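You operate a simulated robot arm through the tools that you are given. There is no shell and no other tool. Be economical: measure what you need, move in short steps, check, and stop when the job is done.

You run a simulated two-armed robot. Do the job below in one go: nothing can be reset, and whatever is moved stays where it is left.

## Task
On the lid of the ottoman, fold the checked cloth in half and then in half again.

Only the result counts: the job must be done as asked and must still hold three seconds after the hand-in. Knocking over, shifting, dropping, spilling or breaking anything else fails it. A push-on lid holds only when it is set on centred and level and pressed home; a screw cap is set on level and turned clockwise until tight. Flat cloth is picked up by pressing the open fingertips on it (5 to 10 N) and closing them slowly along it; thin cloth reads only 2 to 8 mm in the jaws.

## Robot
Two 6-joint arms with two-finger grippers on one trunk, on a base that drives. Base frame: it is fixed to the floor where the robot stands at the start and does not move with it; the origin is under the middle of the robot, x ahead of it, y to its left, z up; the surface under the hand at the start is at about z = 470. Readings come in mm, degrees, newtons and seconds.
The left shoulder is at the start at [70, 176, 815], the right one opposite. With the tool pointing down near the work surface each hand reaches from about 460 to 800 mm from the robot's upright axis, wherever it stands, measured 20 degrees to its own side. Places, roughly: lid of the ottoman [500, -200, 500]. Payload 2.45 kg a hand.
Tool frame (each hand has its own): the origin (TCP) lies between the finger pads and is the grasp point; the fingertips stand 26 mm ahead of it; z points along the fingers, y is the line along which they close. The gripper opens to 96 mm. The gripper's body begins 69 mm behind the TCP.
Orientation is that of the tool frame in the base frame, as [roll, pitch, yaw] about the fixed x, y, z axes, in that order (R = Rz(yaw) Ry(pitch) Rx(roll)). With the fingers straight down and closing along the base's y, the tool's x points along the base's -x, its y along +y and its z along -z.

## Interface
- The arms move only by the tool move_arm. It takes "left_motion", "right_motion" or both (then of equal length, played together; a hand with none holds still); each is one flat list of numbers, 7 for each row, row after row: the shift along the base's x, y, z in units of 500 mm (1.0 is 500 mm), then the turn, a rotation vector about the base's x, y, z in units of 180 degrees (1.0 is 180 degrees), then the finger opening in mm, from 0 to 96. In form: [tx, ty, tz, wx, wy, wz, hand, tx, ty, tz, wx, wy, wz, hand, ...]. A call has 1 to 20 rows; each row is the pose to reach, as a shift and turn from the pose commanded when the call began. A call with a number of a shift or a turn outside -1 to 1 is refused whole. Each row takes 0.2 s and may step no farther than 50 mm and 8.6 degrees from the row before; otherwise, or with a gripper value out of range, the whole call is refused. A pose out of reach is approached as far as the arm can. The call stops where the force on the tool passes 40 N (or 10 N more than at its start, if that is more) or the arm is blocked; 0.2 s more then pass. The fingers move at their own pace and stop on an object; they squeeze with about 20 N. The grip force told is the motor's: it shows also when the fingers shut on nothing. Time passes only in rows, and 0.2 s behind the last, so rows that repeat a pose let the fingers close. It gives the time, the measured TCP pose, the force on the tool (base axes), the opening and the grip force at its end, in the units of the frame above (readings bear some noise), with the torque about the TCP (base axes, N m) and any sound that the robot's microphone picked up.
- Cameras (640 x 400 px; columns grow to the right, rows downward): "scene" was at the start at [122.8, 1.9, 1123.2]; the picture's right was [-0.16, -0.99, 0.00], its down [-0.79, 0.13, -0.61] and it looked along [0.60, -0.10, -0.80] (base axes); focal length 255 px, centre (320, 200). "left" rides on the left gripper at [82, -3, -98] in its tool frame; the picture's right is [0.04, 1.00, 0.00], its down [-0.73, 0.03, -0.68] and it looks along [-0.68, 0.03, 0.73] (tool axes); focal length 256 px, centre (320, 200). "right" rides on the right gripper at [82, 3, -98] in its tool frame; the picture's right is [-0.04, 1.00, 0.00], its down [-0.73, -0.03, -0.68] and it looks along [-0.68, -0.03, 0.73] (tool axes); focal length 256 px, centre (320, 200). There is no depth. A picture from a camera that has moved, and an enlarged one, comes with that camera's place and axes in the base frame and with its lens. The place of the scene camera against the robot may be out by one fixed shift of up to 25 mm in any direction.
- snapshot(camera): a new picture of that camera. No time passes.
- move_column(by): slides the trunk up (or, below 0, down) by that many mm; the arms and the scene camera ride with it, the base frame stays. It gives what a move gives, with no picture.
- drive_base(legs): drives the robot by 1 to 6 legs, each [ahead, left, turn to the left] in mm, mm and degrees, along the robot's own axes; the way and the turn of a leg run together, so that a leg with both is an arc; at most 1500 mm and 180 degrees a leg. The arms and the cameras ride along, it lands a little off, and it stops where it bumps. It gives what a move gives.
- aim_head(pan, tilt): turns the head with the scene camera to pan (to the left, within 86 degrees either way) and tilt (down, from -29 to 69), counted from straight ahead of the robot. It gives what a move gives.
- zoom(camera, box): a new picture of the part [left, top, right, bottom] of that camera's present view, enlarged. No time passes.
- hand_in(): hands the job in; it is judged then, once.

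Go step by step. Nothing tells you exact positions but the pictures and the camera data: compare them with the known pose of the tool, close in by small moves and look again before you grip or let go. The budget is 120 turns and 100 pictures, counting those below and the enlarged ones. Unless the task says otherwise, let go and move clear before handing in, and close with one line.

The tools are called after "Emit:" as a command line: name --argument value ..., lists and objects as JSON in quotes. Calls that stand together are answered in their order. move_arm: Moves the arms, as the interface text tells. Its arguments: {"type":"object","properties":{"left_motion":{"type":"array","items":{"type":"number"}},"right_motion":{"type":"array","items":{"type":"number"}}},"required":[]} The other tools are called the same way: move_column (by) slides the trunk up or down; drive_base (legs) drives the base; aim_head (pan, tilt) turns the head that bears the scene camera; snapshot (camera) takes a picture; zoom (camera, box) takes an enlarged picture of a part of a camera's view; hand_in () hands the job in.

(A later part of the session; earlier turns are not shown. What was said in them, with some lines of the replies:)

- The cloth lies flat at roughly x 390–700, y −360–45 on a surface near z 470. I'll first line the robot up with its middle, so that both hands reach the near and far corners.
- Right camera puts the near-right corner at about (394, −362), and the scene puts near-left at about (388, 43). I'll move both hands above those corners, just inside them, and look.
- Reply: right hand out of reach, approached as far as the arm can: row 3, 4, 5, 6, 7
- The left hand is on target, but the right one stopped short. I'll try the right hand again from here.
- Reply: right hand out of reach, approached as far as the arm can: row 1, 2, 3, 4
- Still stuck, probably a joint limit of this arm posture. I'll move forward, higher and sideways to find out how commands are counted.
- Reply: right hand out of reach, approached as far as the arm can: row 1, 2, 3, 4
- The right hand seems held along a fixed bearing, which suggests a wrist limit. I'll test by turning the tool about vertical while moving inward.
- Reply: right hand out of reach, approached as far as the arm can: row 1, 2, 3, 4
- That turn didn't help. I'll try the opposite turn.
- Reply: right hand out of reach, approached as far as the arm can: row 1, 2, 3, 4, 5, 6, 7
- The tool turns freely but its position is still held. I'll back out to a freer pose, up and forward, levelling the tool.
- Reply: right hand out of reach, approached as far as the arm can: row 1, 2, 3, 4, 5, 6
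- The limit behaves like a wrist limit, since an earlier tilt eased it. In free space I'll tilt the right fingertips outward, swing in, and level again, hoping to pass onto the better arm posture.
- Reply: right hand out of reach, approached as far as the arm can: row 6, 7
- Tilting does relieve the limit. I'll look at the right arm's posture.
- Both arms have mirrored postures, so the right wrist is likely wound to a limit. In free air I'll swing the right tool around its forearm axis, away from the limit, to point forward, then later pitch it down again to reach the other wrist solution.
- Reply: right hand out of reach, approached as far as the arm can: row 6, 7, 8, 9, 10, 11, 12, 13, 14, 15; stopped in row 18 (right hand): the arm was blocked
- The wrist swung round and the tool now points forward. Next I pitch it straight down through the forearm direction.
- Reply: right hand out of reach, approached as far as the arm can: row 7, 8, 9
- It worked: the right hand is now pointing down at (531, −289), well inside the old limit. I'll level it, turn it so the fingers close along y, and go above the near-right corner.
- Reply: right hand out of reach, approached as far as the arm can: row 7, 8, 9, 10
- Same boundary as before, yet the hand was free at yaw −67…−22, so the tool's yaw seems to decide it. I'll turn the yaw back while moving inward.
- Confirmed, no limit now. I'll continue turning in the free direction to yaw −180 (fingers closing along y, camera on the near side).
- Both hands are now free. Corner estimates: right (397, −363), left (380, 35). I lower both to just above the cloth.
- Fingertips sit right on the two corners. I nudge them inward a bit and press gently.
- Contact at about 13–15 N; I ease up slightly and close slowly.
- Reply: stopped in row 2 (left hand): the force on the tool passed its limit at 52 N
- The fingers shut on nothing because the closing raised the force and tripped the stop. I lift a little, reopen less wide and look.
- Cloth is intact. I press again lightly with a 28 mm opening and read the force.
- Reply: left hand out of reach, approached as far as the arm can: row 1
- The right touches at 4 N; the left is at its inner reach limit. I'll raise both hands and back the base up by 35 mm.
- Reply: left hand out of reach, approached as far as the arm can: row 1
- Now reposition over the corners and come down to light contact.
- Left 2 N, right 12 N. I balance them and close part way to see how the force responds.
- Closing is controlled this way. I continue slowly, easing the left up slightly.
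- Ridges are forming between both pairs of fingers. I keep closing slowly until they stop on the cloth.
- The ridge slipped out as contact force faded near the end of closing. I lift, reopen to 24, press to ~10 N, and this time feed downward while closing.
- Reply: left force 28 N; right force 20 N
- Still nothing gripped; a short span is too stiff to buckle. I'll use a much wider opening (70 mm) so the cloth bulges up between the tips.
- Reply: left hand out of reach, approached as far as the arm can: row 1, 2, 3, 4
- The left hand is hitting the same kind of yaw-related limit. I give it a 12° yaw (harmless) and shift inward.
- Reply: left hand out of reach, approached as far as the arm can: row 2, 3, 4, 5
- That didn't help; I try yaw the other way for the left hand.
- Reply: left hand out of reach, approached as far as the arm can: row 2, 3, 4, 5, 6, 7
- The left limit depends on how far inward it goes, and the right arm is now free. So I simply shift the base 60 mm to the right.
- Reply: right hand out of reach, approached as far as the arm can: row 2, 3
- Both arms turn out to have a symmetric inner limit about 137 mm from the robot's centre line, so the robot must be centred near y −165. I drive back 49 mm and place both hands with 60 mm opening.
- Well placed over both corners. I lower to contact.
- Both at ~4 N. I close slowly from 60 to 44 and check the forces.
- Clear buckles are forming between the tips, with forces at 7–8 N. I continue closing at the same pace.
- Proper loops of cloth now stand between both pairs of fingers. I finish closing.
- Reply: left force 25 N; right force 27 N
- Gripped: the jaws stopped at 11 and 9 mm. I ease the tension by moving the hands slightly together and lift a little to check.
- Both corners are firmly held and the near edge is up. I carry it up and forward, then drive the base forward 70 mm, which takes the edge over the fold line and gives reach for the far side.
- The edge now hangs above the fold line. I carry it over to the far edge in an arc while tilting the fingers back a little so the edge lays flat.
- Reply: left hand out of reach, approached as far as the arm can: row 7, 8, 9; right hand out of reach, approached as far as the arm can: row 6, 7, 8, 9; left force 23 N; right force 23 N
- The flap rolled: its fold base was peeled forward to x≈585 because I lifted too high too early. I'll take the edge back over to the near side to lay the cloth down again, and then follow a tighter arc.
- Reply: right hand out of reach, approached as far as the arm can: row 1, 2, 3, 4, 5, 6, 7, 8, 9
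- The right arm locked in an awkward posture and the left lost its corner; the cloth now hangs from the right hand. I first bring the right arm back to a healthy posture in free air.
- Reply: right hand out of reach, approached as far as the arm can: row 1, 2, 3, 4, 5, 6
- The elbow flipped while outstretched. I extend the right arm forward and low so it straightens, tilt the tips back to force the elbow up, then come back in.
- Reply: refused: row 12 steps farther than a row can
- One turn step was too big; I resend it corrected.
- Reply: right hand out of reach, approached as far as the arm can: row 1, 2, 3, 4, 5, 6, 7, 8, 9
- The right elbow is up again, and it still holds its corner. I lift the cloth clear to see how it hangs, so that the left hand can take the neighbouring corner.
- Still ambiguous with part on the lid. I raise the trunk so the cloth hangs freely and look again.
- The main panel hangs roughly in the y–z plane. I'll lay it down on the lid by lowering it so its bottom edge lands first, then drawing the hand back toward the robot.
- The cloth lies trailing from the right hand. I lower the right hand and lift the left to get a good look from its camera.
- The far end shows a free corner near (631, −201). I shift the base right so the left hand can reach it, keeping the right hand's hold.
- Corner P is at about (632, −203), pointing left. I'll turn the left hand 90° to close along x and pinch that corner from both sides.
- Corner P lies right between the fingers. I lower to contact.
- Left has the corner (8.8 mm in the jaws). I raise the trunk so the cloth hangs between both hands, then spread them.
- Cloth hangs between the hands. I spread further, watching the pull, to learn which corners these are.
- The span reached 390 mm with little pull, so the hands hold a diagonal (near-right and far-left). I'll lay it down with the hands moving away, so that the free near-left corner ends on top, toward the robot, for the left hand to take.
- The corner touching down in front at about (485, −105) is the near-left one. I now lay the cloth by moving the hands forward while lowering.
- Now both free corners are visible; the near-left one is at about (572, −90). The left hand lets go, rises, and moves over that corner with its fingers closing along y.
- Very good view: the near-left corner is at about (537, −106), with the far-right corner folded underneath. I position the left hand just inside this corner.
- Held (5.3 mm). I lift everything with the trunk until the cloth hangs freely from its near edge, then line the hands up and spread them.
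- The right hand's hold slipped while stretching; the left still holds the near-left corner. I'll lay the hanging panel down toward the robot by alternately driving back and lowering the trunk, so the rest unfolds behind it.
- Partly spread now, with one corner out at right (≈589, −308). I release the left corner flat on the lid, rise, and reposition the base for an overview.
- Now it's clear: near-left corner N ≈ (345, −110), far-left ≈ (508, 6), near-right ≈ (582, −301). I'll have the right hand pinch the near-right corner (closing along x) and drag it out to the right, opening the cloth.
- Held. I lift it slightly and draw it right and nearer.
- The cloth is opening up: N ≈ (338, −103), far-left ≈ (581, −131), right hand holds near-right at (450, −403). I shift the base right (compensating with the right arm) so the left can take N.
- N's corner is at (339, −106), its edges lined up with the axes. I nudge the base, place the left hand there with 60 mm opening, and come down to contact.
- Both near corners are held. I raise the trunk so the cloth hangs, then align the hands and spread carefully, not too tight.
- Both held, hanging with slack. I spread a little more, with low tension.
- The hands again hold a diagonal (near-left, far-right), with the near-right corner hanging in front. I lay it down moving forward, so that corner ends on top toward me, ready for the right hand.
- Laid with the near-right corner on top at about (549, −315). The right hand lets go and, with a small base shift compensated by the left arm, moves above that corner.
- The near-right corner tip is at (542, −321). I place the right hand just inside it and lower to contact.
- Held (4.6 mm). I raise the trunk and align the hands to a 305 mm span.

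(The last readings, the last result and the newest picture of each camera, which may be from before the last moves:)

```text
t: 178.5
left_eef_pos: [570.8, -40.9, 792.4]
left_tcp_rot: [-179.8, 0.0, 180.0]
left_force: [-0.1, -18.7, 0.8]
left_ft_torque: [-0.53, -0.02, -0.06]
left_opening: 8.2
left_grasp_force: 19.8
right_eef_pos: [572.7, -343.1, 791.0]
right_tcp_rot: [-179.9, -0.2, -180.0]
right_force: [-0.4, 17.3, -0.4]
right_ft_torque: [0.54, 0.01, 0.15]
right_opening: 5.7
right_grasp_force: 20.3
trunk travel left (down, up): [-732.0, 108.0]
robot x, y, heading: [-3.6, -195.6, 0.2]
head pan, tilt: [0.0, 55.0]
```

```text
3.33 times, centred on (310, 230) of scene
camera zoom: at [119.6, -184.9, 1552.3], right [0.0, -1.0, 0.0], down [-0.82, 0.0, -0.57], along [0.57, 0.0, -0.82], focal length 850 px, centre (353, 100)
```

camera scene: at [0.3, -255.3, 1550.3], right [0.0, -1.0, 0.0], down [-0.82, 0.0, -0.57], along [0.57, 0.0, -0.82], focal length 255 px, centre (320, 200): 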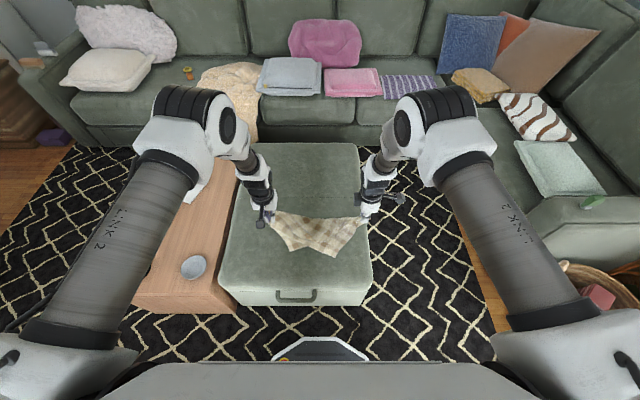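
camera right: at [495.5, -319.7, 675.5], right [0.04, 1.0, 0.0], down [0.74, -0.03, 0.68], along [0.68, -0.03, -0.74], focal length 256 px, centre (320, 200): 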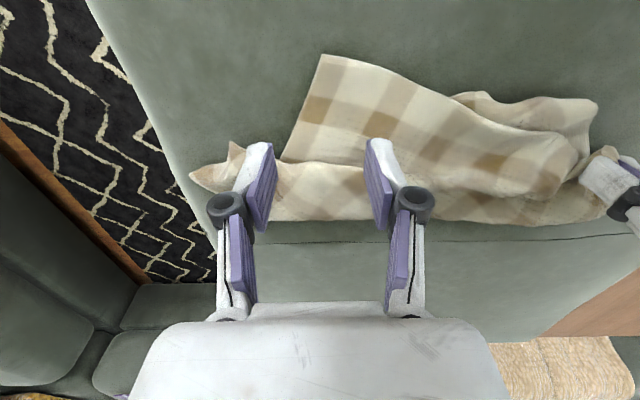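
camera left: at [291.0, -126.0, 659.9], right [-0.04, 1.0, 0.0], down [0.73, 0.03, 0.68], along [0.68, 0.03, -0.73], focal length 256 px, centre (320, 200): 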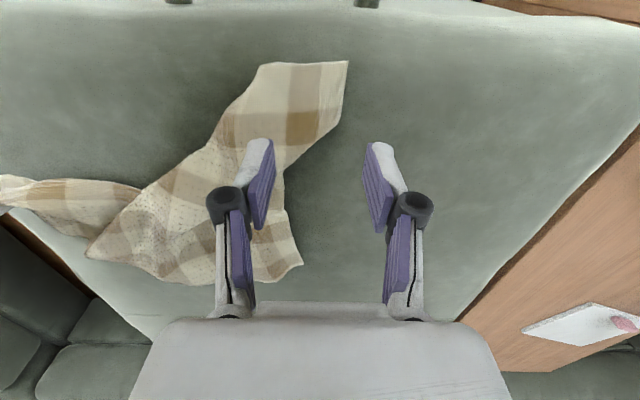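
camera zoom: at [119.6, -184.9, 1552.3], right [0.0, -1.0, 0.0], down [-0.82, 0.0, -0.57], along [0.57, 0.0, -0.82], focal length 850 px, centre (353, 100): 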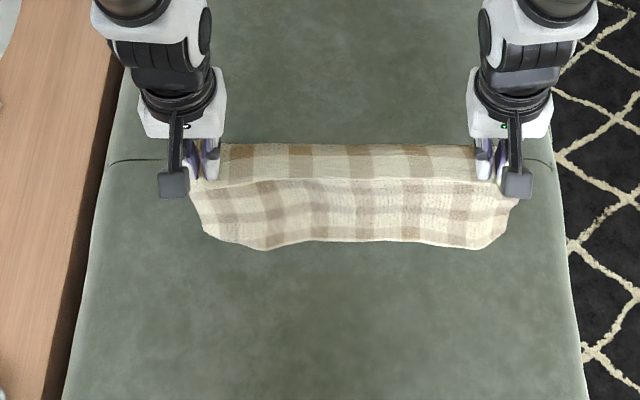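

Excellent: the cloth now hangs square from its long edge, taut at 300 mm. I'll fold it directly: land the far edge, lay half of it moving forward, then bring the held edge back over to the landed edge. First I ease the tension and lay the lower half.

Emit:
move_arm --left_motion '[-0.04, -0.006, 0, 0, 0, 0, 0, -0.08, -0.008, 0, 0, 0, 0, 0, -0.12, -0.008, 0, 0, 0, 0, 0, -0.14, -0.008, 0, 0, 0, 0, 0, -0.14, -0.008, 0, 0, 0, 0, 0]' --right_motion '[-0.04, 0.006, 0, 0, 0, 0, 0, -0.08, 0.008, 0, 0, 0, 0, 0, -0.12, 0.008, 0, 0, 0, 0, 0, -0.14, 0.008, 0, 0, 0, 0, 0, -0.14, 0.008, 0, 0, 0, 0, 0]'

Emit:
move_column --by -45

Emit:
move_arm --left_motion '[0.03, 0, 0, 0, 0, 0, 0, 0.06, 0, 0, 0, 0, 0, 0, 0.06, 0, 0, 0, 0, 0, 0]' --right_motion '[0.03, 0, 0, 0, 0, 0, 0, 0.06, 0, 0, 0, 0, 0, 0, 0.06, 0, 0, 0, 0, 0, 0]'

Emit:
move_column --by -40

Emit:
move_arm --left_motion '[0.04, 0, 0, 0, 0, 0, 0, 0.08, 0, 0, 0, 0, 0, 0, 0.08, 0, 0, 0, 0, 0, 0]' --right_motion '[0.04, 0, 0, 0, 0, 0, 0, 0.08, 0, 0, 0, 0, 0, 0, 0.08, 0, 0, 0, 0, 0, 0]'

Emit:
move_column --by -40

Emit:
move_arm --left_motion '[0.04, 0, 0, 0, 0, 0, 0, 0.08, 0, 0, 0, 0, 0, 0, 0.08, 0, 0, 0, 0, 0, 0]' --right_motion '[0.04, 0, 0, 0, 0, 0, 0, 0.08, 0, 0, 0, 0, 0, 0, 0.08, 0, 0, 0, 0, 0, 0]'

Emit:
zoom --camera "scene" --box '[220, 140, 400, 290]'

```text
t: 179.7
left_eef_pos: [501.9, -44.7, 791.4]
left_tcp_rot: [-179.8, -0.1, 180.0]
left_force: [0.0, -12.6, 0.2]
left_ft_torque: [-0.34, 0.01, -0.09]
left_opening: 4.8
left_grasp_force: 20.4
right_eef_pos: [501.1, -340.6, 789.7]
right_tcp_rot: [-179.9, -0.2, -180.0]
right_force: [0.3, 12.7, -0.9]
right_ft_torque: [0.37, 0.02, 0.15]
right_opening: 5.4
right_grasp_force: 19.5
trunk travel left (down, up): [-732.0, 108.0]
robot x, y, heading: [-1.8, -197.8, 0.0]
head pan, tilt: [0.0, 55.0]
```

```text
t: 180.6
left_eef_pos: [502.0, -45.2, 744.3]
left_tcp_rot: [-179.9, 0.1, 180.0]
left_force: [-0.3, -12.0, 0.7]
left_ft_torque: [-0.34, -0.01, -0.02]
left_opening: 5.2
left_grasp_force: 20.4
right_eef_pos: [502.5, -340.1, 745.8]
right_tcp_rot: [-179.8, -0.2, 179.9]
right_force: [0.0, 13.1, -0.7]
right_ft_torque: [0.39, 0.02, 0.14]
right_opening: 5.4
right_grasp_force: 19.7
trunk travel left (down, up): [-687.0, 153.0]
robot x, y, heading: [-2.6, -200.0, -0.1]
head pan, tilt: [0.0, 55.0]
```

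```text
t: 181.4
left_eef_pos: [531.5, -43.3, 744.5]
left_tcp_rot: [-179.9, -0.1, 179.9]
left_force: [0.2, -12.2, 0.1]
left_ft_torque: [-0.34, 0.01, -0.02]
left_opening: 5.0
left_grasp_force: 19.7
right_eef_pos: [532.6, -339.7, 743.8]
right_tcp_rot: [-179.8, -0.1, -179.9]
right_force: [0.3, 11.6, -0.3]
right_ft_torque: [0.36, 0.03, 0.09]
right_opening: 5.4
right_grasp_force: 19.4
trunk travel left (down, up): [-687.0, 153.0]
robot x, y, heading: [-1.0, -201.8, -0.1]
head pan, tilt: [0.0, 55.0]
```

```text
t: 182.2
left_eef_pos: [532.2, -44.1, 707.1]
left_tcp_rot: [-179.9, 0.0, 179.9]
left_force: [0.2, -12.1, 0.4]
left_ft_torque: [-0.35, -0.06, -0.03]
left_opening: 4.9
left_grasp_force: 19.8
right_eef_pos: [533.4, -340.4, 706.5]
right_tcp_rot: [-179.9, -0.3, -180.0]
right_force: [-0.7, 12.6, -0.8]
right_ft_torque: [0.33, -0.02, 0.12]
right_opening: 5.2
right_grasp_force: 20.0
trunk travel left (down, up): [-647.0, 193.0]
robot x, y, heading: [-1.5, -200.1, 0.0]
head pan, tilt: [0.0, 55.0]
```

```text
t: 183.1
left_eef_pos: [573.1, -44.3, 706.8]
left_tcp_rot: [-179.9, 0.0, 179.9]
left_force: [0.2, -13.1, -0.7]
left_ft_torque: [-0.35, -0.02, -0.04]
left_opening: 5.2
left_grasp_force: 19.6
right_eef_pos: [571.8, -340.0, 706.0]
right_tcp_rot: [-179.9, -0.2, 180.0]
right_force: [-0.6, 12.9, -0.4]
right_ft_torque: [0.35, 0.0, 0.12]
right_opening: 5.6
right_grasp_force: 19.9
trunk travel left (down, up): [-647.0, 193.0]
robot x, y, heading: [-5.2, -199.8, 0.1]
head pan, tilt: [0.0, 55.0]
```

```text
t: 183.9
left_eef_pos: [573.3, -45.4, 665.0]
left_tcp_rot: [-179.9, -0.2, -179.9]
left_force: [0.0, -11.3, 0.8]
left_ft_torque: [-0.35, 0.01, -0.07]
left_opening: 5.0
left_grasp_force: 19.7
right_eef_pos: [572.5, -339.7, 665.9]
right_tcp_rot: [-179.9, -0.2, -180.0]
right_force: [0.7, 12.5, -0.5]
right_ft_torque: [0.36, 0.02, 0.1]
right_opening: 5.5
right_grasp_force: 19.9
trunk travel left (down, up): [-607.0, 233.0]
robot x, y, heading: [1.0, -198.9, -0.0]
head pan, tilt: [0.0, 55.0]
```

```text
t: 184.7
left_eef_pos: [613.5, -45.4, 664.3]
left_tcp_rot: [-180.0, 0.0, 180.0]
left_force: [-0.2, -12.3, 0.4]
left_ft_torque: [-0.31, -0.02, -0.08]
left_opening: 4.6
left_grasp_force: 20.2
right_eef_pos: [611.0, -340.3, 665.2]
right_tcp_rot: [-179.9, -0.3, -180.0]
right_force: [-0.2, 12.2, -0.3]
right_ft_torque: [0.3, -0.01, 0.07]
right_opening: 5.2
right_grasp_force: 19.8
trunk travel left (down, up): [-607.0, 233.0]
robot x, y, heading: [-2.5, -198.6, -0.3]
head pan, tilt: [0.0, 55.0]
```

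```text
2.67 times, centred on (310, 215) of scene
camera zoom: at [119.2, -185.2, 1427.3], right [0.0, -1.0, 0.0], down [-0.82, 0.0, -0.57], along [0.57, 0.0, -0.82], focal length 680 px, centre (347, 160)
```

zoom: 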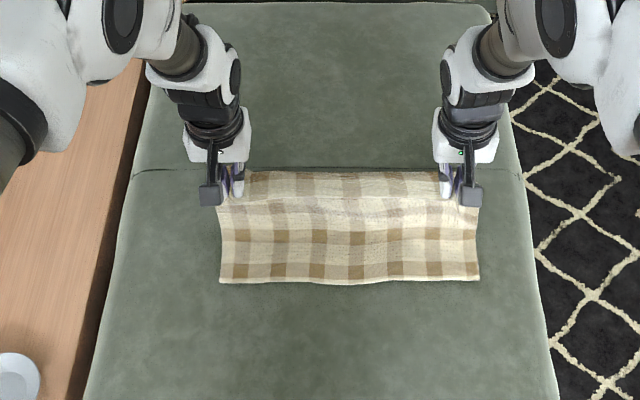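

Superb: the far edge lies square at x ≈ 558 (y −2…−398). I lower the trunk while raising the arms for reach, go on to the fold line at x ≈ 690, then bring the held edge back over to x ≈ 574.

Emit:
move_arm --left_motion '[0, 0, 0.09, 0, 0, 0, 0, 0, 0, 0.18, 0, 0, 0, 0, 0, 0, 0.18, 0, 0, 0, 0]' --right_motion '[0, 0, 0.09, 0, 0, 0, 0, 0, 0, 0.18, 0, 0, 0, 0, 0, 0, 0.18, 0, 0, 0, 0]'

Emit:
move_column --by -125

Emit:
move_arm --left_motion '[0.04, 0, 0, 0, 0, 0, 0, 0.08, 0, 0, 0, 0, 0, 0, 0.12, 0, 0, 0, 0, 0, 0, 0.156, 0, 0, 0, 0, 0, 0, 0.156, 0, 0, 0, 0, 0, 0]' --right_motion '[0.04, 0, 0, 0, 0, 0, 0, 0.08, 0, 0, 0, 0, 0, 0, 0.12, 0, 0, 0, 0, 0, 0, 0.16, 0, 0, 0, 0, 0, 0, 0.16, 0, 0, 0, 0, 0, 0]'

Emit:
zoom --camera "scene" --box '[220, 120, 400, 270]'

```text
t: 185.5
left_eef_pos: [614.2, -44.4, 754.6]
left_tcp_rot: [-179.9, -0.1, -180.0]
left_force: [0.0, -13.3, -0.1]
left_ft_torque: [-0.32, 0.02, -0.03]
left_opening: 4.9
left_grasp_force: 19.6
right_eef_pos: [611.2, -340.2, 754.8]
right_tcp_rot: [-179.9, -0.3, 179.9]
right_force: [0.0, 11.5, 0.6]
right_ft_torque: [0.34, 0.04, 0.1]
right_opening: 5.5
right_grasp_force: 20.1
trunk travel left (down, up): [-607.0, 233.0]
robot x, y, heading: [-0.5, -197.9, -0.1]
head pan, tilt: [0.0, 55.0]
```

```text
t: 187.0
left_eef_pos: [612.7, -45.1, 629.0]
left_tcp_rot: [-179.9, 0.0, 180.0]
left_force: [-0.1, -12.2, -0.1]
left_ft_torque: [-0.35, 0.03, -0.03]
left_opening: 5.0
left_grasp_force: 19.9
right_eef_pos: [611.6, -341.3, 630.7]
right_tcp_rot: [-179.9, -0.2, -180.0]
right_force: [0.2, 12.0, -0.2]
right_ft_torque: [0.33, -0.01, 0.1]
right_opening: 5.2
right_grasp_force: 19.9
trunk travel left (down, up): [-482.0, 358.0]
robot x, y, heading: [-1.3, -199.0, 0.3]
head pan, tilt: [0.0, 55.0]
```

```text
t: 188.2
left_eef_pos: [691.8, -46.3, 629.6]
left_tcp_rot: [-179.9, 0.0, 179.9]
left_force: [-0.2, -10.9, -0.6]
left_ft_torque: [-0.28, 0.0, -0.05]
left_opening: 4.8
left_grasp_force: 20.0
right_eef_pos: [690.1, -339.8, 630.7]
right_tcp_rot: [-179.9, -0.2, 179.9]
right_force: [0.1, 11.1, -0.4]
right_ft_torque: [0.34, 0.05, 0.12]
right_opening: 5.3
right_grasp_force: 20.2
trunk travel left (down, up): [-482.0, 358.0]
robot x, y, heading: [-2.8, -202.3, -0.2]
head pan, tilt: [0.0, 55.0]
```

```text
2.67 times, centred on (310, 195) of scene
camera zoom: at [119.0, -185.2, 1302.4], right [0.0, -1.0, 0.0], down [-0.82, 0.0, -0.57], along [0.57, 0.0, -0.82], focal length 680 px, centre (347, 213)
```

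zoom: 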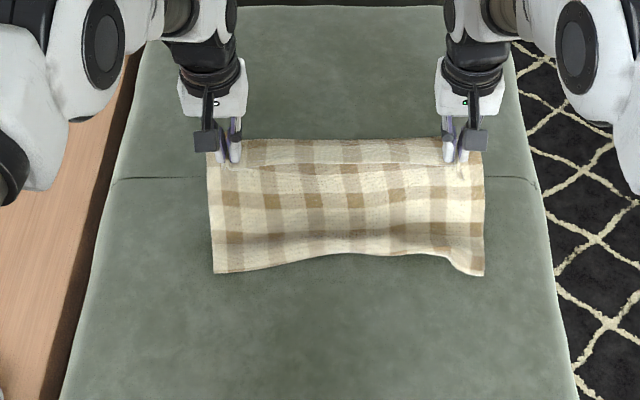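

The far edge slid forward to x ≈ 592 but is still square. I bring the held edge back and down to land on it (hand x ≈ 608).

Emit:
move_arm --left_motion '[-0.03, 0, -0.02, 0, 0, 0, 0, -0.06, 0, -0.05, 0, 0, 0, 0, -0.09, 0, -0.09, 0, 0, 0, 0, -0.12, 0, -0.13, 0, 0, 0, 0, -0.145, 0, -0.17, 0, 0, 0, 0, -0.16, 0, -0.2, 0, 0, 0, 0, -0.167, 0, -0.23, 0, 0, 0, 0, -0.167, 0, -0.24, 0, 0, 0, 0, -0.167, 0, -0.24, 0, 0, 0, 0]' --right_motion '[-0.03, 0, -0.02, 0, 0, 0, 0, -0.06, 0, -0.05, 0, 0, 0, 0, -0.09, 0, -0.09, 0, 0, 0, 0, -0.12, 0, -0.13, 0, 0, 0, 0, -0.145, 0, -0.17, 0, 0, 0, 0, -0.16, 0, -0.2, 0, 0, 0, 0, -0.164, 0, -0.23, 0, 0, 0, 0, -0.164, 0, -0.24, 0, 0, 0, 0, -0.164, 0, -0.24, 0, 0, 0, 0]'

Emit:
zoom --camera "scene" --box '[220, 120, 400, 270]'

```text
t: 190.2
left_eef_pos: [606.8, -45.4, 511.6]
left_tcp_rot: [-179.8, 0.1, 180.0]
left_force: [0.0, -12.1, 2.2]
left_ft_torque: [-0.34, -0.04, -0.04]
left_opening: 4.9
left_grasp_force: 20.5
right_eef_pos: [608.9, -340.2, 511.7]
right_tcp_rot: [-179.7, 0.0, -180.0]
right_force: [-7.7, 18.3, 21.3]
right_ft_torque: [0.61, 0.04, 0.18]
right_opening: 5.5
right_grasp_force: 20.0
trunk travel left (down, up): [-482.0, 358.0]
robot x, y, heading: [1.3, -201.2, 0.3]
head pan, tilt: [0.0, 55.0]
```

```text
2.67 times, centred on (310, 195) of scene
camera zoom: at [116.0, -184.1, 1302.9], right [0.0, -1.0, 0.0], down [-0.82, 0.0, -0.58], along [0.58, 0.0, -0.82], focal length 680 px, centre (347, 213)
```

zoom: 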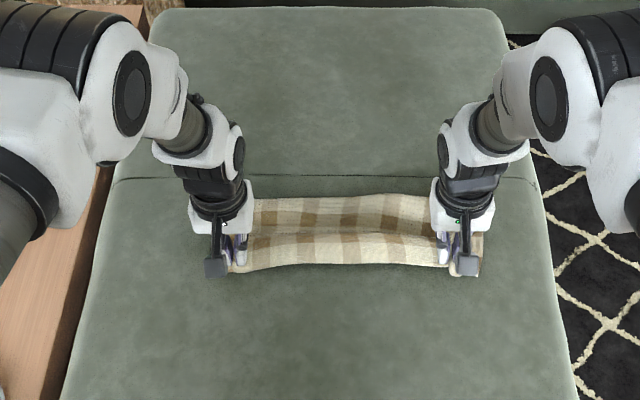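

The edge is down on the far edge. I relax the tension, release both hands and rise to inspect.

Emit:
move_arm --left_motion '[0, -0.008, 0.002, 0, 0, 0, 0, 0, -0.016, 0, 0, 0, 0, 0, 0, -0.016, -0.006, 0, 0, 0, 15, 0, -0.01, -0.006, 0, 0, 0, 30, 0, -0.005, 0.0, 0, 0, 0, 36, 0, 0, 0.05, 0, 0, 0, 36, 0, 0.03, 0.12, 0, 0, 0, 36, 0, 0.1, 0.2, 0, 0, 0, 40, 0, 0.18, 0.24, 0, 0, 0, 40]' --right_motion '[0, 0.008, 0.006, 0, 0, 0, 0, 0, 0.016, 0.008, 0, 0, 0, 0, 0, 0.016, 0.006, 0, 0, 0, 15, 0, 0.01, 0.006, 0, 0, 0, 30, 0, 0.005, 0.01, 0, 0, 0, 36, 0, 0, 0.05, 0, 0, 0, 36, 0, -0.03, 0.12, 0, 0, 0, 36, 0, -0.1, 0.2, 0, 0, 0, 40, 0, -0.18, 0.24, 0, 0, 0, 40]'

Emit:
zoom --camera "scene" --box '[220, 120, 400, 270]'

```text
refused: row 8 steps farther than a row can; nothing moved
```

```text
2.67 times, centred on (310, 195) of scene
camera zoom: at [116.0, -184.1, 1302.9], right [0.0, -1.0, 0.0], down [-0.82, 0.0, -0.58], along [0.58, 0.0, -0.82], focal length 680 px, centre (347, 213)
```

zoom: 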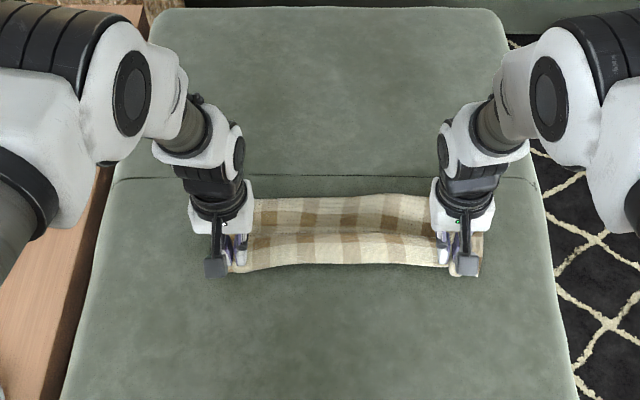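

One step was too long; I resend it with smaller steps.

Emit:
move_arm --left_motion '[0, -0.008, 0.002, 0, 0, 0, 0, 0, -0.016, 0, 0, 0, 0, 0, 0, -0.016, -0.006, 0, 0, 0, 15, 0, -0.01, -0.006, 0, 0, 0, 30, 0, -0.005, 0.0, 0, 0, 0, 36, 0, 0, 0.05, 0, 0, 0, 36, 0, 0.03, 0.12, 0, 0, 0, 36, 0, 0.08, 0.17, 0, 0, 0, 40, 0, 0.14, 0.22, 0, 0, 0, 40, 0, 0.2, 0.25, 0, 0, 0, 40]' --right_motion '[0, 0.008, 0.006, 0, 0, 0, 0, 0, 0.016, 0.008, 0, 0, 0, 0, 0, 0.016, 0.006, 0, 0, 0, 15, 0, 0.01, 0.006, 0, 0, 0, 30, 0, 0.005, 0.01, 0, 0, 0, 36, 0, 0, 0.05, 0, 0, 0, 36, 0, -0.03, 0.12, 0, 0, 0, 36, 0, -0.08, 0.17, 0, 0, 0, 40, 0, -0.14, 0.22, 0, 0, 0, 40, 0, -0.2, 0.25, 0, 0, 0, 40]'

Emit:
zoom --camera "scene" --box '[220, 120, 400, 270]'

```text
t: 192.4
left_eef_pos: [607.6, 54.8, 634.0]
left_tcp_rot: [-179.9, 0.1, 180.0]
left_force: [-0.6, 0.4, 0.8]
left_ft_torque: [-0.01, -0.02, -0.01]
left_opening: 40.1
left_grasp_force: 0.1
right_eef_pos: [608.7, -440.6, 634.4]
right_tcp_rot: [-179.9, -0.2, 179.9]
right_force: [1.0, -0.9, 0.0]
right_ft_torque: [0.02, 0.02, 0.01]
right_opening: 40.2
right_grasp_force: 0.0
trunk travel left (down, up): [-482.0, 358.0]
robot x, y, heading: [-3.0, -193.4, -0.2]
head pan, tilt: [0.0, 55.0]
```

```text
2.67 times, centred on (310, 195) of scene
camera zoom: at [119.2, -185.2, 1302.2], right [0.0, -1.0, 0.0], down [-0.82, 0.0, -0.57], along [0.57, 0.0, -0.82], focal length 680 px, centre (347, 213)
```

zoom: 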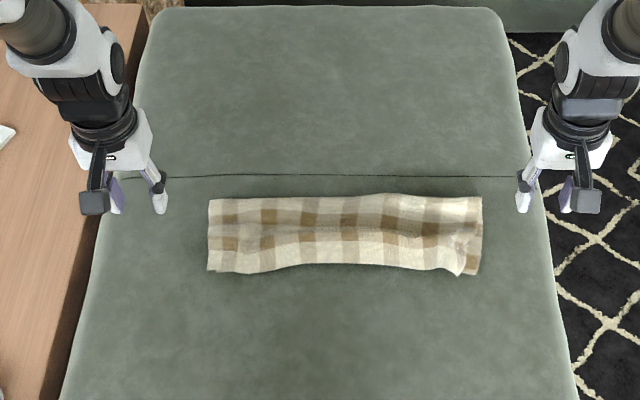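

The first fold came out very neatly: a strip x ≈ 597–725, y ≈ 2 to −386. For the second fold the left hand will take the middle of the left end (both layers) and carry it over to the right end. I shift the base right and position the hand.

Emit:
drive_base --legs '[[0, -100, 0]]'

Emit:
move_arm --left_motion '[0.03, 0.02, -0.03, 0, 0, 0, 60, 0.06, 0.04, -0.06, 0, 0, 0, 60, 0.09, 0.05, -0.1, 0, 0, 0, 60, 0.106, 0.054, -0.14, 0, 0, 0, 60, 0.106, 0.054, -0.18, 0, 0, 0, 60, 0.106, 0.054, -0.2, 0, 0, 0, 60]'

Emit:
snapshot --camera "left"

```text
t: 193.6
left_eef_pos: [607.7, -46.2, 634.4]
left_tcp_rot: [-180.0, 0.0, 180.0]
left_force: [-0.7, -0.9, -0.6]
left_ft_torque: [0.05, 0.02, -0.02]
left_opening: 40.0
left_grasp_force: 0.1
right_eef_pos: [608.8, -540.5, 633.1]
right_tcp_rot: [-180.0, -0.2, -180.0]
right_force: [-0.7, -0.1, 0.3]
right_ft_torque: [0.06, -0.02, 0.0]
right_opening: 40.0
right_grasp_force: 0.0
trunk travel left (down, up): [-482.0, 358.0]
robot x, y, heading: [-0.2, -296.8, 0.1]
head pan, tilt: [0.0, 55.0]
```

```text
t: 195.0
left_eef_pos: [661.5, -17.7, 533.5]
left_tcp_rot: [-179.9, 0.0, -179.9]
left_force: [-0.2, -0.3, -0.7]
left_ft_torque: [0.03, -0.05, 0.0]
left_opening: 59.9
left_grasp_force: 0.0
right_eef_pos: [608.2, -539.8, 634.4]
right_tcp_rot: [-179.9, -0.3, 179.9]
right_force: [-0.7, 0.0, -0.5]
right_ft_torque: [0.05, 0.05, 0.01]
right_opening: 40.5
right_grasp_force: 0.0
trunk travel left (down, up): [-482.0, 358.0]
robot x, y, heading: [-3.9, -299.5, -0.1]
head pan, tilt: [0.0, 55.0]
```

```text
4 pictures are left
camera left: at [578.4, -22.5, 632.2], right [-0.04, 1.0, 0.0], down [0.73, 0.03, 0.68], along [0.68, 0.03, -0.73], focal length 256 px, centre (320, 200)
```

left: 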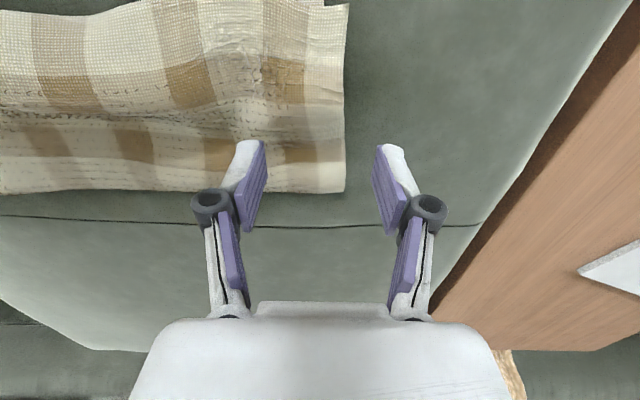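

The end edge runs from (593, −9) to (712, 4). I centre on it (x 652), with the outer finger just beyond the edge, and lower to contact.

Emit:
move_arm --left_motion '[-0.018, -0.014, -0.03, 0, 0, 0, 60, -0.018, -0.014, -0.055, 0, 0, 0, 60, -0.018, -0.014, -0.066, 0, 0, 0, 60, -0.018, -0.014, -0.071, 0, 0, 0, 60, -0.018, -0.014, -0.071, 0, 0, 0, 60]'

```text
t: 196.2
left_eef_pos: [652.0, -25.2, 499.4]
left_tcp_rot: [-179.9, 0.0, -180.0]
left_force: [0.2, 0.2, 4.9]
left_ft_torque: [-0.14, 0.03, -0.03]
left_opening: 61.4
left_grasp_force: 0.7
right_eef_pos: [608.5, -540.7, 635.1]
right_tcp_rot: [-179.9, -0.2, -180.0]
right_force: [-0.4, 0.0, -0.6]
right_ft_torque: [0.03, -0.03, 0.0]
right_opening: 39.9
right_grasp_force: 0.1
trunk travel left (down, up): [-482.0, 358.0]
robot x, y, heading: [-4.3, -298.7, 0.1]
head pan, tilt: [0.0, 55.0]
```

Inner finger touches at 5 N. I tilt 2° so the outer finger also reaches the lid, then close slowly to gather both layers.

Emit:
move_arm --left_motion '[0, 0, -0.002, -0.012, 0, 0, 60, 0, 0, -0.002, -0.012, 0, 0, 57, 0, 0, -0.001, -0.012, 0, 0, 54, 0, 0, -0.001, -0.012, 0, 0, 50, 0, 0, 0, -0.012, 0, 0, 46, 0, 0, 0.001, -0.012, 0, 0, 42, 0, 0, 0.002, -0.012, 0, 0, 38, 0, 0, 0.003, -0.012, 0, 0, 34, 0, 0, 0.004, -0.012, 0, 0, 30, 0, 0, 0.004, -0.012, 0, 0, 26, 0, 0, 0.005, -0.012, 0, 0, 22, 0, 0, 0.005, -0.012, 0, 0, 18, 0, 0, 0.005, -0.012, 0, 0, 14, 0, 0, 0.005, -0.012, 0, 0, 11, 0, 0, 0.005, -0.012, 0, 0, 8, 0, 0, 0.005, -0.012, 0, 0, 5, 0, 0, 0.005, -0.012, 0, 0, 2, 0, 0, 0.005, -0.012, 0, 0, 0, 0, 0, 0.005, -0.012, 0, 0, 0]'

```text
t: 200.2
left_eef_pos: [650.6, -25.0, 502.4]
left_tcp_rot: [-177.8, 0.0, 180.0]
left_force: [1.0, -4.7, 9.3]
left_ft_torque: [-0.23, -0.02, 0.02]
left_opening: 9.8
left_grasp_force: 19.4
right_eef_pos: [608.5, -541.0, 634.4]
right_tcp_rot: [-180.0, 0.0, 180.0]
right_force: [-0.1, 0.0, 0.2]
right_ft_torque: [-0.02, 0.01, -0.01]
right_opening: 40.2
right_grasp_force: 0.0
trunk travel left (down, up): [-482.0, 358.0]
robot x, y, heading: [-0.3, -301.2, 0.1]
head pan, tilt: [0.0, 55.0]
```

The jaws stopped at 9.8 mm, which suggests both layers. I lift along the start of the arc and check.

Emit:
move_arm --left_motion '[0, -0.006, 0.04, 0, 0, 0, 0, 0, -0.02, 0.09, 0, 0, 0, 0, 0, -0.05, 0.14, 0, 0, 0, 0, 0, -0.09, 0.19, 0, 0, 0, 0, 0, -0.09, 0.19, 0, 0, 0, 0]'

Emit:
zoom --camera "scene" --box '[180, 120, 380, 270]'

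```text
t: 201.4
left_eef_pos: [650.5, -70.8, 595.6]
left_tcp_rot: [-177.7, 0.0, -180.0]
left_force: [-1.0, -0.6, -0.7]
left_ft_torque: [0.0, 0.01, 0.0]
left_opening: 7.3
left_grasp_force: 20.7
right_eef_pos: [608.1, -540.1, 634.1]
right_tcp_rot: [-179.9, -0.3, 180.0]
right_force: [0.0, -0.2, 0.1]
right_ft_torque: [0.03, -0.03, 0.01]
right_opening: 40.0
right_grasp_force: 0.2
trunk travel left (down, up): [-482.0, 358.0]
robot x, y, heading: [-0.7, -300.3, 0.2]
head pan, tilt: [0.0, 55.0]
```

```text
2.67 times, centred on (280, 195) of scene
camera zoom: at [120.1, -284.4, 1302.2], right [0.0, -1.0, 0.0], down [-0.82, 0.0, -0.57], along [0.57, 0.0, -0.82], focal length 680 px, centre (427, 213)
```

zoom: 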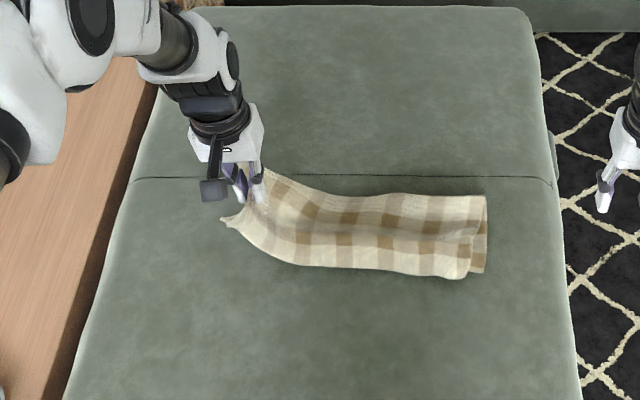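

Both layers came up together. I carry the end over along the arc: arm first, then base drives to the right with lowering in between.

Emit:
move_arm --left_motion '[0, -0.068, 0.06, 0, 0, 0, 0, 0, -0.15, 0.1, 0, 0, 0, 0, 0, -0.2, 0.11, 0, 0, 0, 0, 0, -0.26, 0.11, 0, 0, 0, 0, 0, -0.318, 0.09, 0, 0, 0, 0, 0, -0.318, 0.06, 0, 0, 0, 0]'

Emit:
drive_base --legs '[[0, -55, 0]]'

Emit:
move_arm --left_motion '[0, 0, -0.05, 0, 0, 0, 0, 0, 0, -0.1, 0, 0, 0, 0]'

Emit:
drive_base --legs '[[0, -45, 0]]'

Emit:
move_arm --left_motion '[0, 0, -0.05, 0, 0, 0, 0, 0, 0, -0.09, 0, 0, 0, 0]'

Emit:
drive_base --legs '[[0, -25, 0]]'

Emit:
zoom --camera "scene" --box '[180, 120, 380, 270]'

```text
t: 202.8
left_eef_pos: [651.8, -230.9, 625.7]
left_tcp_rot: [-177.7, -0.1, -179.9]
left_force: [-0.3, 0.3, -0.7]
left_ft_torque: [0.03, 0.0, -0.01]
left_opening: 7.0
left_grasp_force: 20.1
right_eef_pos: [609.2, -539.0, 633.6]
right_tcp_rot: [-179.9, -0.2, -179.9]
right_force: [0.7, 0.9, 0.3]
right_ft_torque: [-0.05, -0.01, -0.01]
right_opening: 40.1
right_grasp_force: 0.0
trunk travel left (down, up): [-482.0, 358.0]
robot x, y, heading: [0.9, -299.9, 0.0]
head pan, tilt: [0.0, 55.0]
```

```text
t: 203.7
left_eef_pos: [651.1, -285.6, 625.6]
left_tcp_rot: [-177.8, 0.0, -180.0]
left_force: [0.9, 0.1, 0.1]
left_ft_torque: [0.05, -0.03, -0.01]
left_opening: 7.1
left_grasp_force: 20.5
right_eef_pos: [607.9, -597.2, 634.1]
right_tcp_rot: [179.9, -0.3, -180.0]
right_force: [0.8, -0.4, 0.4]
right_ft_torque: [0.05, 0.0, 0.0]
right_opening: 40.2
right_grasp_force: 0.1
trunk travel left (down, up): [-482.0, 358.0]
robot x, y, heading: [1.3, -353.6, -0.1]
head pan, tilt: [0.0, 55.0]
```

```text
t: 204.3
left_eef_pos: [651.5, -286.6, 575.7]
left_tcp_rot: [-177.6, -0.1, -179.9]
left_force: [-0.5, -0.2, -1.2]
left_ft_torque: [-0.03, 0.0, 0.0]
left_opening: 7.4
left_grasp_force: 19.7
right_eef_pos: [609.3, -595.3, 633.2]
right_tcp_rot: [-179.9, -0.2, 179.9]
right_force: [0.1, 0.1, -0.2]
right_ft_torque: [0.0, -0.01, -0.02]
right_opening: 39.8
right_grasp_force: 0.1
trunk travel left (down, up): [-482.0, 358.0]
robot x, y, heading: [1.1, -350.9, -0.0]
head pan, tilt: [0.0, 55.0]
```

```text
t: 205.2
left_eef_pos: [651.0, -333.0, 575.1]
left_tcp_rot: [-177.8, -0.1, 179.9]
left_force: [0.2, 0.5, 0.2]
left_ft_torque: [0.03, 0.0, -0.03]
left_opening: 7.2
left_grasp_force: 20.3
right_eef_pos: [609.5, -642.8, 634.0]
right_tcp_rot: [-180.0, -0.3, 179.9]
right_force: [0.0, -0.7, -0.8]
right_ft_torque: [0.02, -0.01, 0.02]
right_opening: 40.1
right_grasp_force: 0.1
trunk travel left (down, up): [-482.0, 358.0]
robot x, y, heading: [-0.3, -398.0, -0.1]
head pan, tilt: [0.0, 55.0]
```

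```text
t: 205.8
left_eef_pos: [651.3, -331.4, 530.3]
left_tcp_rot: [-177.7, 0.0, 180.0]
left_force: [-0.5, 0.9, 0.9]
left_ft_torque: [-0.01, 0.01, -0.02]
left_opening: 7.3
left_grasp_force: 19.4
right_eef_pos: [609.8, -639.7, 634.4]
right_tcp_rot: [-179.9, -0.2, 179.8]
right_force: [-0.6, 0.1, -0.6]
right_ft_torque: [0.0, -0.04, 0.01]
right_opening: 40.0
right_grasp_force: 0.1
trunk travel left (down, up): [-482.0, 358.0]
robot x, y, heading: [-2.3, -401.1, -0.0]
head pan, tilt: [0.0, 55.0]
```

```text
t: 206.6
left_eef_pos: [650.9, -358.7, 529.9]
left_tcp_rot: [-177.8, 0.0, 180.0]
left_force: [-0.2, -0.2, 0.3]
left_ft_torque: [0.06, 0.02, 0.01]
left_opening: 6.5
left_grasp_force: 19.8
right_eef_pos: [609.1, -667.3, 634.3]
right_tcp_rot: [-179.9, -0.2, 179.8]
right_force: [0.5, -0.1, 0.5]
right_ft_torque: [0.05, -0.01, -0.01]
right_opening: 40.0
right_grasp_force: 0.1
trunk travel left (down, up): [-482.0, 358.0]
robot x, y, heading: [-0.8, -421.7, -0.1]
head pan, tilt: [0.0, 55.0]
```

```text
2.67 times, centred on (280, 195) of scene
camera zoom: at [119.6, -412.0, 1302.3], right [0.0, -1.0, 0.0], down [-0.82, 0.0, -0.57], along [0.57, 0.0, -0.82], focal length 680 px, centre (427, 213)
```

zoom: 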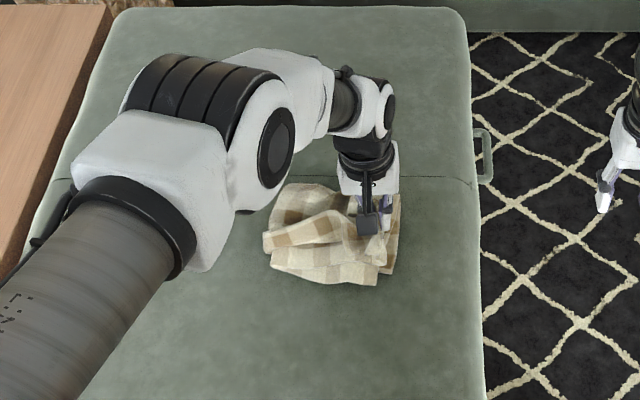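

The end is over the right end; the new fold lies at y ≈ −183. I lower, release gently and rise.

Emit:
move_arm --left_motion '[0, -0.006, -0.02, 0, 0, 0, 0, 0, -0.012, -0.04, 0, 0, 0, 0, 0, -0.012, -0.044, 0, 0, 0, 0, 0, -0.012, -0.044, 0, 0, 0, 10, 0, -0.012, -0.044, 0, 0, 0, 18, 0, -0.012, -0.04, 0, 0, 0, 26, 0, -0.012, -0.02, 0, 0, 0, 32, 0, -0.012, 0.02, 0, 0, 0, 34, 0, -0.012, 0.08, 0, 0, 0, 34, 0, -0.012, 0.16, 0, 0, 0, 34, 0, 0.06, 0.2, 0, 0, 0, 34, 0, 0.14, 0.22, 0, 0, 0, 34, 0, 0.23, 0.22, 0, 0, 0, 34, 0, 0.32, 0.22, 0, 0, 0, 34, -0.06, 0.4, 0.22, 0, 0, 0, 34]'

Emit:
zoom --camera "scene" --box '[220, 140, 370, 260]'

```text
t: 209.8
left_eef_pos: [620.3, -156.9, 640.2]
left_tcp_rot: [-177.8, 0.1, 179.9]
left_force: [-0.3, 0.8, 0.3]
left_ft_torque: [-0.01, -0.04, -0.03]
left_opening: 33.9
left_grasp_force: 0.0
right_eef_pos: [608.7, -664.8, 635.0]
right_tcp_rot: [-179.8, -0.1, 179.9]
right_force: [-0.8, 0.9, 0.1]
right_ft_torque: [-0.01, -0.02, 0.01]
right_opening: 39.9
right_grasp_force: 0.1
trunk travel left (down, up): [-482.0, 358.0]
robot x, y, heading: [-4.7, -429.1, 0.0]
head pan, tilt: [0.0, 55.0]
```

```text
3.33 times, centred on (295, 200) of scene
camera zoom: at [118.4, -409.5, 1302.4], right [0.0, -1.0, 0.0], down [-0.82, 0.0, -0.57], along [0.57, 0.0, -0.82], focal length 850 px, centre (403, 200)
```

zoom: 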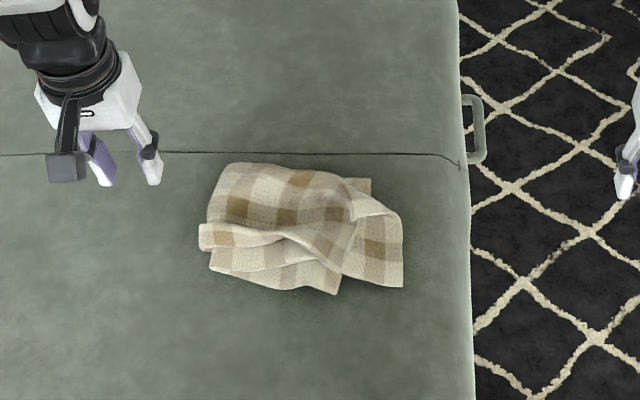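

The cloth is folded in quarters; only the top flap's near-right corner overshoots by about 30 mm. I'll bring the right hand over to nudge that corner in.

Emit:
drive_base --legs '[[0, 165, 0]]'

Emit:
move_arm --right_motion '[0, 0.05, -0.02, 0, 0, 0, 0, -0.01, 0.1, -0.05, 0, 0, 0, 0, -0.02, 0.15, -0.1, 0, 0, 0, 0, -0.024, 0.18, -0.16, 0, 0, 0, 0, -0.024, 0.186, -0.2, 0, 0, 0, 0, -0.024, 0.186, -0.23, 0, 0, 0, 0, -0.024, 0.186, -0.24, 0, 0, 0, 0]'

```text
t: 211.3
left_eef_pos: [620.9, 8.7, 640.2]
left_tcp_rot: [-177.8, -0.1, 179.9]
left_force: [0.4, 0.3, 0.4]
left_ft_torque: [-0.01, 0.03, 0.0]
left_opening: 33.9
left_grasp_force: 0.1
right_eef_pos: [609.3, -499.6, 633.9]
right_tcp_rot: [-179.8, -0.3, 179.9]
right_force: [0.3, -0.2, 0.5]
right_ft_torque: [0.02, -0.02, 0.01]
right_opening: 40.1
right_grasp_force: 0.1
trunk travel left (down, up): [-482.0, 358.0]
robot x, y, heading: [-3.1, -261.5, -0.1]
head pan, tilt: [0.0, 55.0]
```

```text
t: 212.9
left_eef_pos: [621.9, 8.2, 641.1]
left_tcp_rot: [-177.7, 0.0, 179.9]
left_force: [-1.4, 0.2, 0.9]
left_ft_torque: [0.03, 0.03, 0.03]
left_opening: 34.0
left_grasp_force: 0.1
right_eef_pos: [596.6, -407.6, 514.9]
right_tcp_rot: [-180.0, -0.2, 179.8]
right_force: [0.1, 0.4, -0.7]
right_ft_torque: [0.02, -0.02, 0.01]
right_opening: 0.1
right_grasp_force: 20.1
trunk travel left (down, up): [-482.0, 358.0]
robot x, y, heading: [-1.3, -253.6, -0.2]
head pan, tilt: [0.0, 55.0]
```

Emit:
move_arm --right_motion '[0, 0.01, -0.012, 0, 0, 0, 0, 0, 0.012, -0.022, 0, 0, 0, 0, 0, 0.012, -0.028, 0, 0, 0, 0, 0.004, 0.026, -0.028, 0, 0, 0, 0, 0.01, 0.042, -0.028, 0, 0, 0, 0, 0.016, 0.058, -0.028, 0, 0, 0, 0, 0.02, 0.068, -0.027, 0, 0, 0, 0]'

Emit:
move_arm --right_motion '[0, 0, 0.03, 0, 0, 0, 0, 0, 0, 0.1, 0, 0, 0, 0, 0, -0.04, 0.18, 0, 0, 0, 0, 0, -0.12, 0.23, 0, 0, 0, 0, 0, -0.2, 0.25, 0, 0, 0, 0, 0, -0.29, 0.25, 0, 0, 0, 0]'

Emit:
zoom --camera "scene" --box '[260, 140, 410, 260]'

```text
t: 214.5
left_eef_pos: [621.9, 7.9, 641.5]
left_tcp_rot: [-177.6, 0.0, 179.9]
left_force: [1.1, 0.7, 0.0]
left_ft_torque: [0.0, 0.04, 0.02]
left_opening: 33.8
left_grasp_force: 0.0
right_eef_pos: [607.2, -373.6, 500.6]
right_tcp_rot: [-179.9, -0.2, 179.9]
right_force: [0.2, -0.5, 0.8]
right_ft_torque: [0.02, 0.04, 0.05]
right_opening: 0.0
right_grasp_force: 19.8
trunk travel left (down, up): [-482.0, 358.0]
robot x, y, heading: [-2.5, -260.6, -0.1]
head pan, tilt: [0.0, 55.0]
```

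```text
t: 215.9
left_eef_pos: [620.8, 7.1, 640.8]
left_tcp_rot: [-177.8, 0.0, 179.8]
left_force: [0.5, -0.5, 0.2]
left_ft_torque: [0.05, 0.01, -0.03]
left_opening: 34.2
left_grasp_force: 0.1
right_eef_pos: [607.2, -520.9, 624.5]
right_tcp_rot: [-179.9, -0.2, 179.8]
right_force: [0.4, -0.3, -0.3]
right_ft_torque: [0.05, -0.04, -0.01]
right_opening: 0.1
right_grasp_force: 19.9
trunk travel left (down, up): [-482.0, 358.0]
robot x, y, heading: [-1.2, -256.6, 0.1]
head pan, tilt: [0.0, 55.0]
```

```text
3.33 times, centred on (335, 200) of scene
camera zoom: at [119.8, -247.0, 1302.3], right [0.0, -1.0, 0.0], down [-0.82, 0.0, -0.57], along [0.57, 0.0, -0.82], focal length 850 px, centre (270, 200)
```

zoom: 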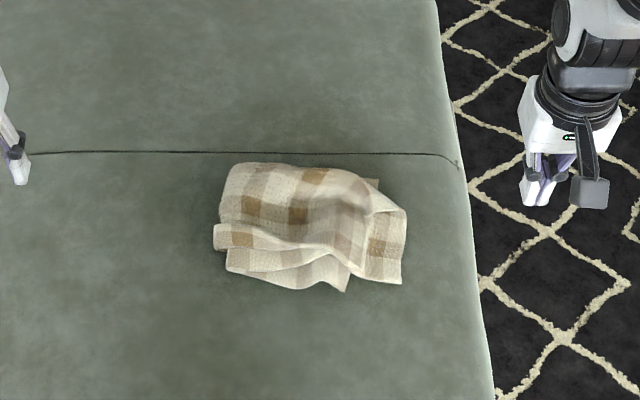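

The overshooting corner came in, and the cloth now lies as a compact quarter stack of about 215 × 165 mm. Both hands are clear, so I hand in.

Emit:
hand_in

```text
The job is handed in.
```

The checked cloth is folded in half and then in half again on the ottoman lid, and both hands are clear. It is somewhat wrinkled: the stack measures about 215 × 165 mm, against about 200 × 150 mm for exact quarters.
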